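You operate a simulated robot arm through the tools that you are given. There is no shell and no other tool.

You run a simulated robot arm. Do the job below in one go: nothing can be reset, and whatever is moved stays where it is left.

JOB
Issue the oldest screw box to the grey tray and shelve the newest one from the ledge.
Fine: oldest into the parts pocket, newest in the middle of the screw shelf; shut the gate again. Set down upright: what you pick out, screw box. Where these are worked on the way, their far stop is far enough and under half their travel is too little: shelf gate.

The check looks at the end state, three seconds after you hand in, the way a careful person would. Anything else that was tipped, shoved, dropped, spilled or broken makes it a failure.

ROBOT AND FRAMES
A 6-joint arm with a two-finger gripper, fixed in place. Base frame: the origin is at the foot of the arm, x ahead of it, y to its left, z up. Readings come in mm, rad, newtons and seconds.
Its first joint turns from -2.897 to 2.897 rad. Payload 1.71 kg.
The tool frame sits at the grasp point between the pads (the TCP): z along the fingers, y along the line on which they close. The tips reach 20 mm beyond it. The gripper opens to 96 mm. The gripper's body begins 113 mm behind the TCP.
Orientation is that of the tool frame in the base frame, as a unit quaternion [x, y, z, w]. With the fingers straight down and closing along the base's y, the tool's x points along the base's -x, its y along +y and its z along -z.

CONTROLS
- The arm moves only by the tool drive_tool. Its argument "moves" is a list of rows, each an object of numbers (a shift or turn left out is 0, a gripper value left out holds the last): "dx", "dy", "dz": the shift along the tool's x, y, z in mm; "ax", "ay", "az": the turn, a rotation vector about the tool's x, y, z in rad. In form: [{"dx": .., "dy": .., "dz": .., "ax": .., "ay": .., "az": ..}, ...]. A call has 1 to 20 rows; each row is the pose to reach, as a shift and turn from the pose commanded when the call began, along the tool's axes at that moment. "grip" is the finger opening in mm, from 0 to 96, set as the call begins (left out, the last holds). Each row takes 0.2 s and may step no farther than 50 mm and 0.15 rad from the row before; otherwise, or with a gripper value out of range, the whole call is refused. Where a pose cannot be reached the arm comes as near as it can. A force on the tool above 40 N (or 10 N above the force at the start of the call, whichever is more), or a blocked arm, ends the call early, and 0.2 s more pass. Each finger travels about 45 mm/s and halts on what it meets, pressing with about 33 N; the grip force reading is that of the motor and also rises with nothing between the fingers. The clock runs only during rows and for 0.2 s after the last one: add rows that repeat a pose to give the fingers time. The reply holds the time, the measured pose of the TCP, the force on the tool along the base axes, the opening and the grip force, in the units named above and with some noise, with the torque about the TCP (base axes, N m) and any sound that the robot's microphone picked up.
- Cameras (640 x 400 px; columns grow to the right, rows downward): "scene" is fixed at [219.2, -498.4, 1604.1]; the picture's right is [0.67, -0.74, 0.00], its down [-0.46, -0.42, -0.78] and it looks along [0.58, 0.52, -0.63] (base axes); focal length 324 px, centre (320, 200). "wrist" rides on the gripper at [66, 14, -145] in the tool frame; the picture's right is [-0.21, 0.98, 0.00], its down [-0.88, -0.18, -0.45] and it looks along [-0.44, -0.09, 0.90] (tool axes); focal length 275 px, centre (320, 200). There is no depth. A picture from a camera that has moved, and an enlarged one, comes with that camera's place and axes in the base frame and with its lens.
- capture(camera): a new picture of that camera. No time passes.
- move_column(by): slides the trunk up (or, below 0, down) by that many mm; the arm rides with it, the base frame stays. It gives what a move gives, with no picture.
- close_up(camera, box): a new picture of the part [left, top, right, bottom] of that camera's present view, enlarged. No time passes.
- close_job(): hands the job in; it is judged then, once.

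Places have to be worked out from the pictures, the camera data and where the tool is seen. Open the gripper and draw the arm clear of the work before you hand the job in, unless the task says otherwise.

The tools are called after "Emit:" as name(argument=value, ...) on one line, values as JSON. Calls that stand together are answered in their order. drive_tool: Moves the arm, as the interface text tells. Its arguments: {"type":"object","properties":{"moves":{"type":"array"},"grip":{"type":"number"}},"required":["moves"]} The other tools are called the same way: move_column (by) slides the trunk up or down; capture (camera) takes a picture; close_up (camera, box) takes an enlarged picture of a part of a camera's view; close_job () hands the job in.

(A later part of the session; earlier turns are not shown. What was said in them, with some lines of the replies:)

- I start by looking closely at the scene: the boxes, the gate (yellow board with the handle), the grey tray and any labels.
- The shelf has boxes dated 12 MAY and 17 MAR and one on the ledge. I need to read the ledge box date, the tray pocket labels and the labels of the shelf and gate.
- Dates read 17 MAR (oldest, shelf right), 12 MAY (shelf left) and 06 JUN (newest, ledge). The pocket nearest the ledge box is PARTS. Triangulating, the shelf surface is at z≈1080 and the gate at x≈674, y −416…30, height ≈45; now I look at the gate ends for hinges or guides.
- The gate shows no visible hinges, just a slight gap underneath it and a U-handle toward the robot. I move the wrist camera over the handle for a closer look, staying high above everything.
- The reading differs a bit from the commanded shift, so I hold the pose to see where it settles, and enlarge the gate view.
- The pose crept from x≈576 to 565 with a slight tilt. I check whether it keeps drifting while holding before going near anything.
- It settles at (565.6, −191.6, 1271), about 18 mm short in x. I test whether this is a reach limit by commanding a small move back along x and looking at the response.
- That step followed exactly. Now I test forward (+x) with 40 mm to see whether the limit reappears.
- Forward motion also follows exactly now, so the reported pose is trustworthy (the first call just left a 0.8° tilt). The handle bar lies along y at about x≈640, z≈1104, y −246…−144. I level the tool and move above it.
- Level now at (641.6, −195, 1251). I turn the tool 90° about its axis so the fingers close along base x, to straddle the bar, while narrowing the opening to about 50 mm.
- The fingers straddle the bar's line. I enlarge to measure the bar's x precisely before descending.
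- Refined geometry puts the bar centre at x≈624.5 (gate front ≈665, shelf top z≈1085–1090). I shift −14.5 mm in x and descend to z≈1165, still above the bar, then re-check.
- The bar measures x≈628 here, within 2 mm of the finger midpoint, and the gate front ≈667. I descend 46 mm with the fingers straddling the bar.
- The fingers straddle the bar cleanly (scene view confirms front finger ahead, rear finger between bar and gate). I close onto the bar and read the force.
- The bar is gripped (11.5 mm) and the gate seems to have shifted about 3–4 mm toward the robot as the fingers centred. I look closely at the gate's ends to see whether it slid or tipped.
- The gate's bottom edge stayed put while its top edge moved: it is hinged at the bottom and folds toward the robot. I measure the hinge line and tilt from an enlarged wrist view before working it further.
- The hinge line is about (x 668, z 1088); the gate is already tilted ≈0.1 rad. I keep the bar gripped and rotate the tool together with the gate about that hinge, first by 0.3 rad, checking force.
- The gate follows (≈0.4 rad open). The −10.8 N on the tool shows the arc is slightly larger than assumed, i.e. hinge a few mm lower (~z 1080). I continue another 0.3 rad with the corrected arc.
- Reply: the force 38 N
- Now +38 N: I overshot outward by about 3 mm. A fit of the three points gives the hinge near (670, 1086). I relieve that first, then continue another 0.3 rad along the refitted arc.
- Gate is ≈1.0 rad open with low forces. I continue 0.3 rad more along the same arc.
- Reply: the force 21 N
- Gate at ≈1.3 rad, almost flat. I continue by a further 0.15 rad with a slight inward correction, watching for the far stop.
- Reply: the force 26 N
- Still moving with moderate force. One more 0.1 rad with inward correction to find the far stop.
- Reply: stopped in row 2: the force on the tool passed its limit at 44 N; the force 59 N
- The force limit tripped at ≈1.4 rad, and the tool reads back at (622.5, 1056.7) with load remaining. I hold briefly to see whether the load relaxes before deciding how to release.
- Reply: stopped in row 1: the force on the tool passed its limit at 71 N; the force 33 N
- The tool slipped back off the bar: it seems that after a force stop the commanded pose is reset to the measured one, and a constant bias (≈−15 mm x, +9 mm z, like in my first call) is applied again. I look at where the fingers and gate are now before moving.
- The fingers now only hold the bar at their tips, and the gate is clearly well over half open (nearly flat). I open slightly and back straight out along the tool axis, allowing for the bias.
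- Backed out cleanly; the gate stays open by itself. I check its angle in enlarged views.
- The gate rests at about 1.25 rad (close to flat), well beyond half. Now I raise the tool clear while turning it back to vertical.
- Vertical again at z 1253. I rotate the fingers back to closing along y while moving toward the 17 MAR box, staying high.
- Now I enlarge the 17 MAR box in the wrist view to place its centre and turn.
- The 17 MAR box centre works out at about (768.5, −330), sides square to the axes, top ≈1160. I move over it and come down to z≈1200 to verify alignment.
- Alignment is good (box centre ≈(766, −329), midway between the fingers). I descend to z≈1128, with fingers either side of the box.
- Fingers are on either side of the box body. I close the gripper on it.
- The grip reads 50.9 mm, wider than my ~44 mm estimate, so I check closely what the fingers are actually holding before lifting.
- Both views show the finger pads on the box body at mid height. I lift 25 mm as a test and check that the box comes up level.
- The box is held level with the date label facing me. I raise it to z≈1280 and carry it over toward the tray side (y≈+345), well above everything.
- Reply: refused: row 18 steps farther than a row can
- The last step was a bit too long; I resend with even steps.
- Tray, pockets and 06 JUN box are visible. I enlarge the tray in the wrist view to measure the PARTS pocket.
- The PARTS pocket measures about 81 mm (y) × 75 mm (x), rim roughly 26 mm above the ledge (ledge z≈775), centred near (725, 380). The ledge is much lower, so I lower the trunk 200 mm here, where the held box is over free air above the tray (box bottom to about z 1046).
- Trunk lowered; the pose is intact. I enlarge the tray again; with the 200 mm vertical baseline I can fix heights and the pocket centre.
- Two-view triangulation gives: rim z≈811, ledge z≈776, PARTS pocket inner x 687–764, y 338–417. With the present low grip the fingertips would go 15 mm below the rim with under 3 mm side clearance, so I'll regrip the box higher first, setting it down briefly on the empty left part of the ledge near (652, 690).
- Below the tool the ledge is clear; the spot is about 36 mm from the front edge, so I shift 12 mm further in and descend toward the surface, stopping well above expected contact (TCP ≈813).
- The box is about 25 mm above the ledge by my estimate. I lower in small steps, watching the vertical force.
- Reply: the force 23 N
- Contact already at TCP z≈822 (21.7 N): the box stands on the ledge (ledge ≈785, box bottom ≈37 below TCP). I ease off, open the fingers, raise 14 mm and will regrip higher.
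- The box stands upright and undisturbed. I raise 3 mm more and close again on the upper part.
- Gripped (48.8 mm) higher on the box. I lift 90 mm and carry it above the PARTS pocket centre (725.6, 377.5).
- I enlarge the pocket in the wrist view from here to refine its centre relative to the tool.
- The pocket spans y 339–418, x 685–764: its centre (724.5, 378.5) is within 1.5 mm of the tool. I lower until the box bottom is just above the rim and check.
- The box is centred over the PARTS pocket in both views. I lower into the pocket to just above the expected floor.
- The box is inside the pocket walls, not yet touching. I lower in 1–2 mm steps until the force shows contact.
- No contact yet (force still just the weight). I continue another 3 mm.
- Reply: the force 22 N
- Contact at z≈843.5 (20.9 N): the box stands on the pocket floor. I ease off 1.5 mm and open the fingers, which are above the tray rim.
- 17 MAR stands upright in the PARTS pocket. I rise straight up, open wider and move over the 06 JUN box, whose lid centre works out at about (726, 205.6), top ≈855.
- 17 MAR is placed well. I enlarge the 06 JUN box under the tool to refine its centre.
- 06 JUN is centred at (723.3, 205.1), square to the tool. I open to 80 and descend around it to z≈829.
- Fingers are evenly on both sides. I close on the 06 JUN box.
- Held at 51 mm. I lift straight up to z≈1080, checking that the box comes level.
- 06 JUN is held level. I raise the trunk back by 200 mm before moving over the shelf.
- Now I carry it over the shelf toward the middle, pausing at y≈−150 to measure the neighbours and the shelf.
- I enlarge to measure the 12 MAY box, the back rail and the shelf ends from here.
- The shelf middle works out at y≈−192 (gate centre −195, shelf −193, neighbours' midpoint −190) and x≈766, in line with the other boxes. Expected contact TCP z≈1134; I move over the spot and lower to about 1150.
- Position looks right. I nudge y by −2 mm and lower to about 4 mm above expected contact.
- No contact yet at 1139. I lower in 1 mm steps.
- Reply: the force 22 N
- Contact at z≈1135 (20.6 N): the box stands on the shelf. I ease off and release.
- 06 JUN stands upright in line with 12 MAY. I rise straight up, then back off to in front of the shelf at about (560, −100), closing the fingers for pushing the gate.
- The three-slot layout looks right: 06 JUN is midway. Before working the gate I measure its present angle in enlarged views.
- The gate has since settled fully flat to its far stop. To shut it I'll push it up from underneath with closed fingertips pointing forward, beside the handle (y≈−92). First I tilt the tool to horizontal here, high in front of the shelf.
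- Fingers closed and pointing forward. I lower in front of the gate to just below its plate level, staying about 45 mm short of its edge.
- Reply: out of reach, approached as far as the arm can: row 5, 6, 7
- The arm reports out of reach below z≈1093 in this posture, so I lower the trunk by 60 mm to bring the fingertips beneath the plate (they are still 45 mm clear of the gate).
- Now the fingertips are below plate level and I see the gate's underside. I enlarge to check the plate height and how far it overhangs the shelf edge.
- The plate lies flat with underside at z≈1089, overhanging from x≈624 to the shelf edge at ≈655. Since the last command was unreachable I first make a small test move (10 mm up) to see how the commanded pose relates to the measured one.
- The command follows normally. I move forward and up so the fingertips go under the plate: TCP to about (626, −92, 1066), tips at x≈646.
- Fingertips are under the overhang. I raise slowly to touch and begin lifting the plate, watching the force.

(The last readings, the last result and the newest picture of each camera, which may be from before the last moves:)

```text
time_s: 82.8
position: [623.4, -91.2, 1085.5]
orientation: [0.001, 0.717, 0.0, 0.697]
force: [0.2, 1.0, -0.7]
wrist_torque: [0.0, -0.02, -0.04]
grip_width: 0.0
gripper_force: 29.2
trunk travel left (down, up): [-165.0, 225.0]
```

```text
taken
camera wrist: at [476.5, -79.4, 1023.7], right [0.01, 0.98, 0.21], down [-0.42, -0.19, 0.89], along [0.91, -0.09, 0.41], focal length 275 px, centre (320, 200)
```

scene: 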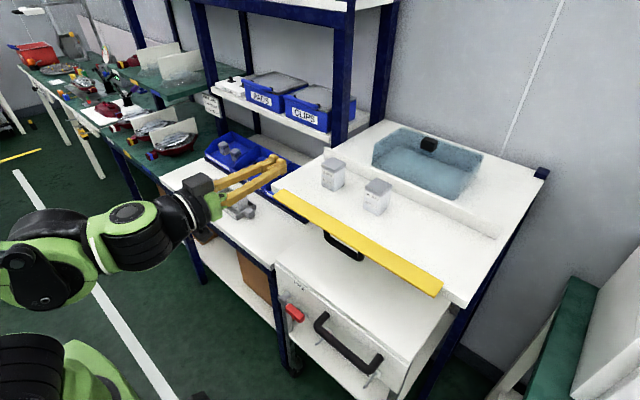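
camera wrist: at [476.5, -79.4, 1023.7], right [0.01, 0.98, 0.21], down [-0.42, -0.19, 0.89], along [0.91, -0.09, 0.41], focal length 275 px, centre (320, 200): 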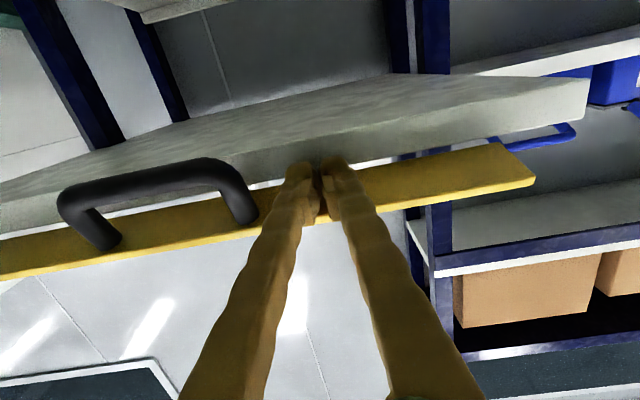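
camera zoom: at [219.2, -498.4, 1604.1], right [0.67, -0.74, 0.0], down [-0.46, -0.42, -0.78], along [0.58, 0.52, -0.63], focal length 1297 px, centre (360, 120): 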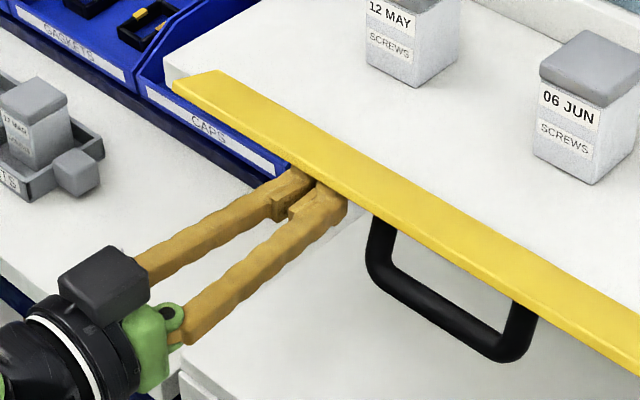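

The plate lifts with almost no force. I continue along the arc, up and forward, to roughly 0.35 rad from shut.

Emit:
drive_tool(moves=[{"dx": -5, "dz": -0.7}, {"dx": -12, "dz": -0.9}, {"dx": -17.1, "dz": 2.0}, {"dx": -20.7, "dz": 5.9}, {"dx": -23.3, "dz": 10.8}, {"dx": -23.3, "dz": 10.8}])

Emit:
close_up(camera="scene", box=[250, 150, 470, 300])

Emit:
capture(camera="wrist")

```text
time_s: 84.2
position: [635.1, -93.5, 1108.7]
orientation: [0.001, 0.716, 0.0, 0.698]
force: [0.0, -0.1, -0.3]
wrist_torque: [-0.03, -0.01, 0.0]
grip_width: 0.0
gripper_force: 29.6
trunk travel left (down, up): [-165.0, 225.0]
```

```text
2.67 times, centred on (360, 225) of scene
camera zoom: at [219.2, -498.4, 1604.1], right [0.67, -0.74, 0.0], down [-0.46, -0.42, -0.78], along [0.58, 0.52, -0.63], focal length 865 px, centre (213, 133)
```

zoom: 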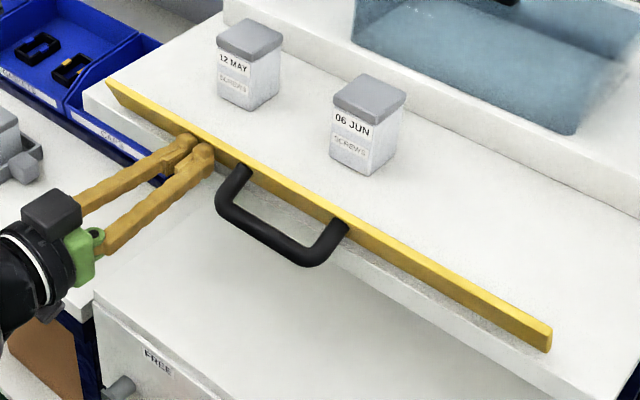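

```text
taken
camera wrist: at [488.1, -79.9, 1046.7], right [0.01, 0.98, 0.21], down [-0.42, -0.19, 0.89], along [0.91, -0.09, 0.41], focal length 275 px, centre (320, 200)
```

wrist: 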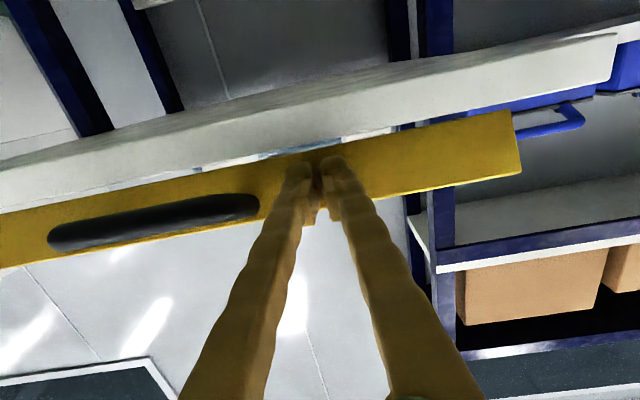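

Gate ≈0.4 rad from shut. I push gently forward in small steps toward the closed stop.

Emit:
drive_tool(moves=[{"dx": -0.8, "dz": 3}, {"dx": -1.4, "dz": 5.5}, {"dx": -1.6, "dz": 8}, {"dx": -1.6, "dz": 8}])

Emit:
close_up(camera="scene", box=[430, 245, 480, 295])

Emit:
close_up(camera="scene", box=[275, 165, 325, 205])

```text
time_s: 85.2
position: [642.6, -93.5, 1109.3]
orientation: [0.002, 0.716, 0.0, 0.698]
force: [0.1, 0.4, 0.3]
wrist_torque: [0.0, -0.04, 0.01]
grip_width: 0.0
gripper_force: 29.5
trunk travel left (down, up): [-165.0, 225.0]
```

```text
8.00 times, centred on (455, 270) of scene
camera zoom: at [219.2, -498.4, 1604.1], right [0.67, -0.74, 0.0], down [-0.46, -0.42, -0.78], along [0.58, 0.52, -0.63], focal length 2594 px, centre (-760, -360)
```

zoom: 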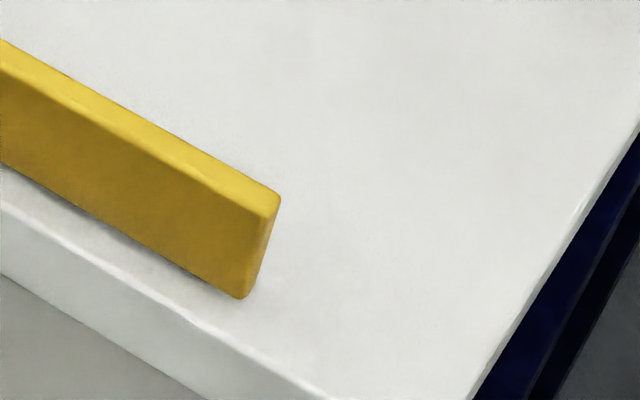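

```text
10.00 times, centred on (300, 185) of scene
camera zoom: at [219.2, -498.4, 1604.1], right [0.67, -0.74, 0.0], down [-0.46, -0.42, -0.78], along [0.58, 0.52, -0.63], focal length 3242 px, centre (520, 350)
```

zoom: 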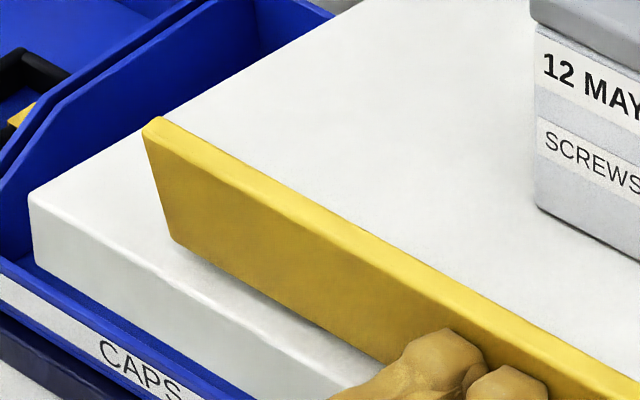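

Close: the top edge is still about 0.2 rad short of its original place. I push a further 5 mm in small steps.

Emit:
drive_tool(moves=[{"dz": 1.5}, {"dz": 3}, {"dz": 4.5}, {"dz": 5.5}, {"dz": 5.5}])

Emit:
close_up(camera="scene", box=[430, 245, 480, 295])

Emit:
close_up(camera="scene", box=[275, 165, 325, 205])

```text
time_s: 86.4
position: [648.3, -93.5, 1108.2]
orientation: [0.001, 0.716, 0.0, 0.698]
force: [-2.4, -0.8, 1.0]
wrist_torque: [-0.01, -0.03, -0.02]
grip_width: 5.7
gripper_force: 29.3
trunk travel left (down, up): [-165.0, 225.0]
```

```text
8.00 times, centred on (455, 270) of scene
camera zoom: at [219.2, -498.4, 1604.1], right [0.67, -0.74, 0.0], down [-0.46, -0.42, -0.78], along [0.58, 0.52, -0.63], focal length 2594 px, centre (-760, -360)
```

zoom: 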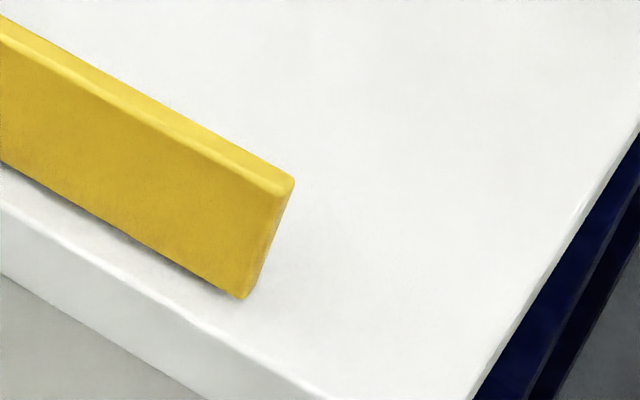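

```text
10.00 times, centred on (300, 185) of scene
camera zoom: at [219.2, -498.4, 1604.1], right [0.67, -0.74, 0.0], down [-0.46, -0.42, -0.78], along [0.58, 0.52, -0.63], focal length 3242 px, centre (520, 350)
```

zoom: 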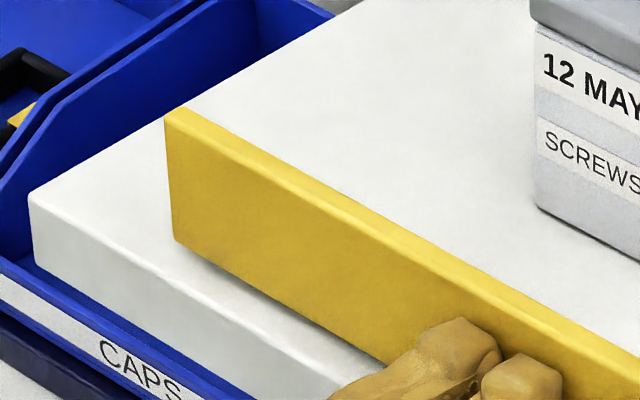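

The gate now coincides with its original closed pixels (right corner (293,180), left (165,108)). A final 1 mm nudge to make sure it seats on its stop.

Emit:
drive_tool(moves=[{"dz": 0.8}, {"dz": 1.2}, {"dz": 1.2}])

```text
time_s: 87.2
position: [649.6, -94.2, 1108.9]
orientation: [0.001, 0.717, 0.0, 0.698]
force: [-16.6, -2.1, -6.3]
wrist_torque: [0.01, 0.04, -0.03]
grip_width: 6.0
gripper_force: 29.2
trunk travel left (down, up): [-165.0, 225.0]
```

Seated (−16.6 N against the stop). I back off straight and check that the gate stays shut.

Emit:
drive_tool(moves=[{"dz": -3}, {"dz": -10}, {"dz": -30}, {"dz": -60}, {"dz": -90}, {"dz": -90}])

Emit:
close_up(camera="scene", box=[430, 245, 480, 295])

Emit:
close_up(camera="scene", box=[275, 165, 325, 205])

```text
time_s: 88.6
position: [558.1, -93.8, 1112.2]
orientation: [0.002, 0.717, -0.001, 0.697]
force: [0.0, 0.2, 0.4]
wrist_torque: [-0.01, 0.03, -0.02]
grip_width: 0.2
gripper_force: 29.2
trunk travel left (down, up): [-165.0, 225.0]
```

```text
8.00 times, centred on (455, 270) of scene
camera zoom: at [219.2, -498.4, 1604.1], right [0.67, -0.74, 0.0], down [-0.46, -0.42, -0.78], along [0.58, 0.52, -0.63], focal length 2594 px, centre (-760, -360)
```

zoom: 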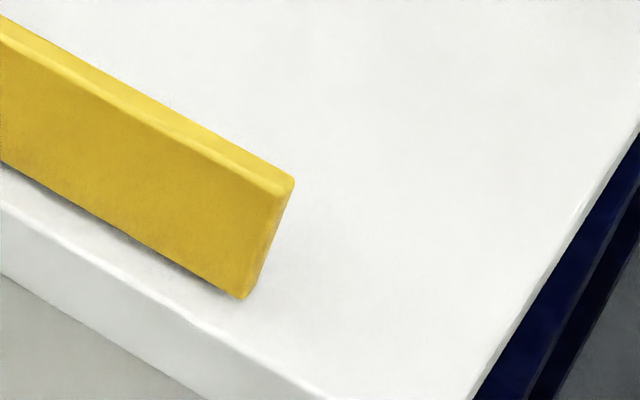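

```text
10.00 times, centred on (300, 185) of scene
camera zoom: at [219.2, -498.4, 1604.1], right [0.67, -0.74, 0.0], down [-0.46, -0.42, -0.78], along [0.58, 0.52, -0.63], focal length 3242 px, centre (520, 350)
```

zoom: 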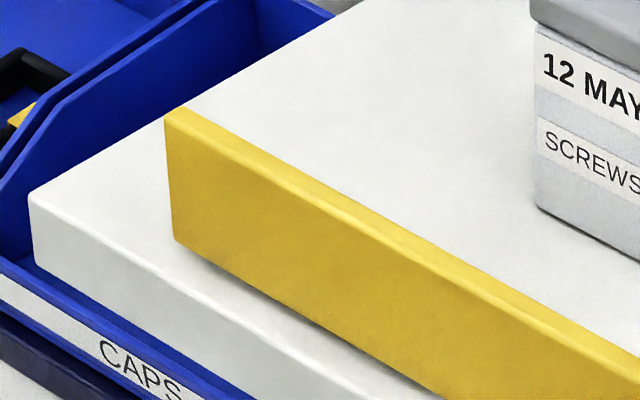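

The gate stays shut. I open the gripper, withdraw back and up, and tilt the tool down again, well clear of the work.

Emit:
drive_tool(moves=[{"dx": -20, "dz": -20}, {"dx": -55, "dz": -40}, {"dx": -90, "dz": -55, "ay": 0.1}, {"dx": -125, "dz": -60, "ay": 0.24}, {"dx": -160, "dz": -60, "ay": 0.38}, {"dx": -190, "dz": -60, "ay": 0.52}, {"dx": -210, "dz": -60, "ay": 0.66}, {"dx": -210, "dz": -60, "ay": 0.8}, {"dx": -210, "dz": -60, "ay": 0.94}, {"dx": -210, "dz": -60, "ay": 1.08}, {"dx": -210, "dz": -60, "ay": 1.22}, {"dx": -210, "dz": -60, "ay": 1.36}, {"dx": -210, "dz": -60, "ay": 1.5}, {"dx": -210, "dz": -60, "ay": 1.54}, {"dx": -210, "dz": -60, "ay": 1.54}, {"dx": -210, "dz": -60, "ay": 1.54}], grip=80)

Emit:
capture(camera="scene")

Emit:
capture(camera="wrist")

```text
time_s: 92.0
position: [508.9, -93.6, 1321.6]
orientation: [0.001, 1.0, 0.001, 0.001]
force: [0.1, 0.2, 0.2]
wrist_torque: [0.03, -0.03, -0.02]
grip_width: 79.8
gripper_force: 0.1
trunk travel left (down, up): [-165.0, 225.0]
```

```text
taken
```

scene: 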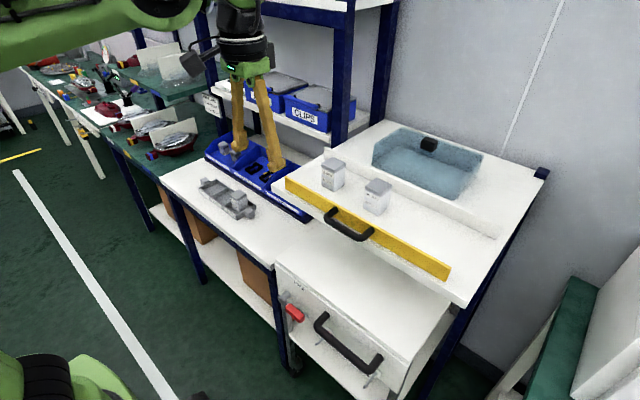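

```text
taken
camera wrist: at [442.3, -80.6, 1466.8], right [0.21, 0.98, 0.0], down [0.88, -0.19, 0.45], along [0.44, -0.09, -0.89], focal length 275 px, centre (320, 200)
```

wrist: 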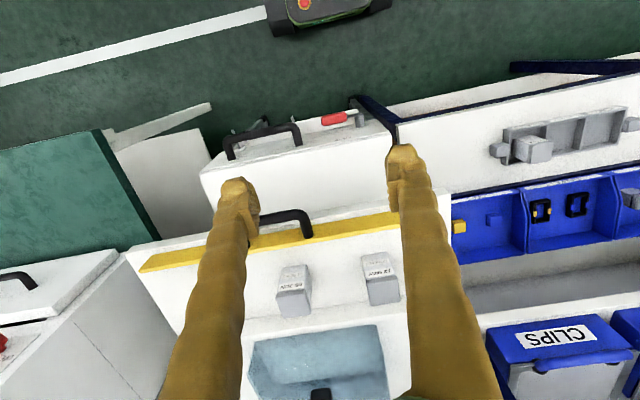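

Everything appears in place. I do a last detailed check of tray, shelf and gate before handing in.

Emit:
close_up(camera="scene", box=[190, 165, 270, 225])

Emit:
close_up(camera="scene", box=[280, 120, 480, 290])

Emit:
close_up(camera="scene", box=[430, 245, 480, 295])

```text
6.67 times, centred on (230, 195) of scene
camera zoom: at [219.2, -498.4, 1604.1], right [0.67, -0.74, 0.0], down [-0.46, -0.42, -0.78], along [0.58, 0.52, -0.63], focal length 2162 px, centre (920, 233)
```

zoom: 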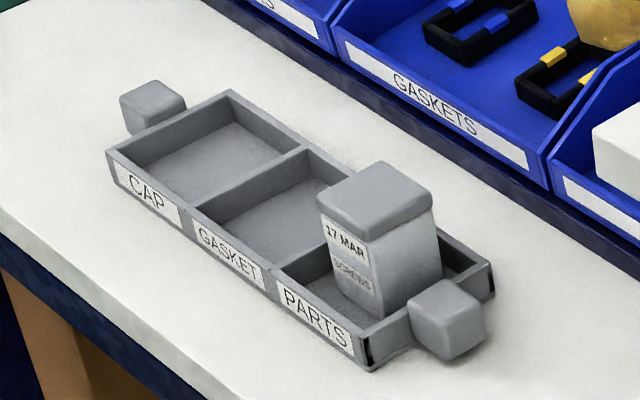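

```text
2.35 times, centred on (380, 205) of scene
camera zoom: at [219.2, -498.4, 1604.1], right [0.67, -0.74, 0.0], down [-0.46, -0.42, -0.78], along [0.58, 0.52, -0.63], focal length 763 px, centre (179, 188)
```

zoom: 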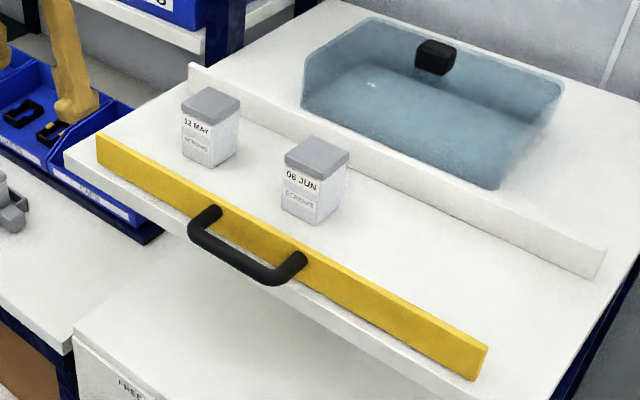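

```text
8.00 times, centred on (455, 270) of scene
camera zoom: at [219.2, -498.4, 1604.1], right [0.67, -0.74, 0.0], down [-0.46, -0.42, -0.78], along [0.58, 0.52, -0.63], focal length 2594 px, centre (-760, -360)
```

zoom: 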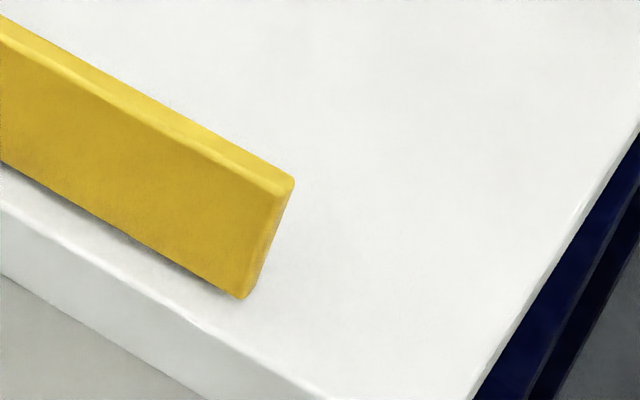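

17 MAR (oldest) stands upright in the PARTS pocket and the tray is where it was. 06 JUN (newest) stands upright in the middle of the shelf beside the untouched 12 MAY. The gate is shut on its stop, and the gripper is open and clear. I hand the job in.

Emit:
close_job()

```text
The job is handed in.
```

The job is handed in. I don't have the check's verdict, but the last pictures showed everything where it should be:

- **Oldest (17 MAR):** it stands upright in the PARTS pocket of the grey tray. I first set it down briefly on the empty left end of the ledge to regrip it higher, so the fingers stayed above the tray rim. The tray itself has not moved.
- **Newest (06 JUN):** it stands upright in the middle of the screw shelf, in line with 12 MAY, which I did not touch.
- **Gate:** it opened past half its travel and later settled flat at its far stop. I then pushed it shut onto its stop, and it stayed in its original closed position after I backed away. While I was opening it, the tool went over its force limit twice and slipped off the handle. I saw no damage.

The gripper is open and the arm is clear of the work.
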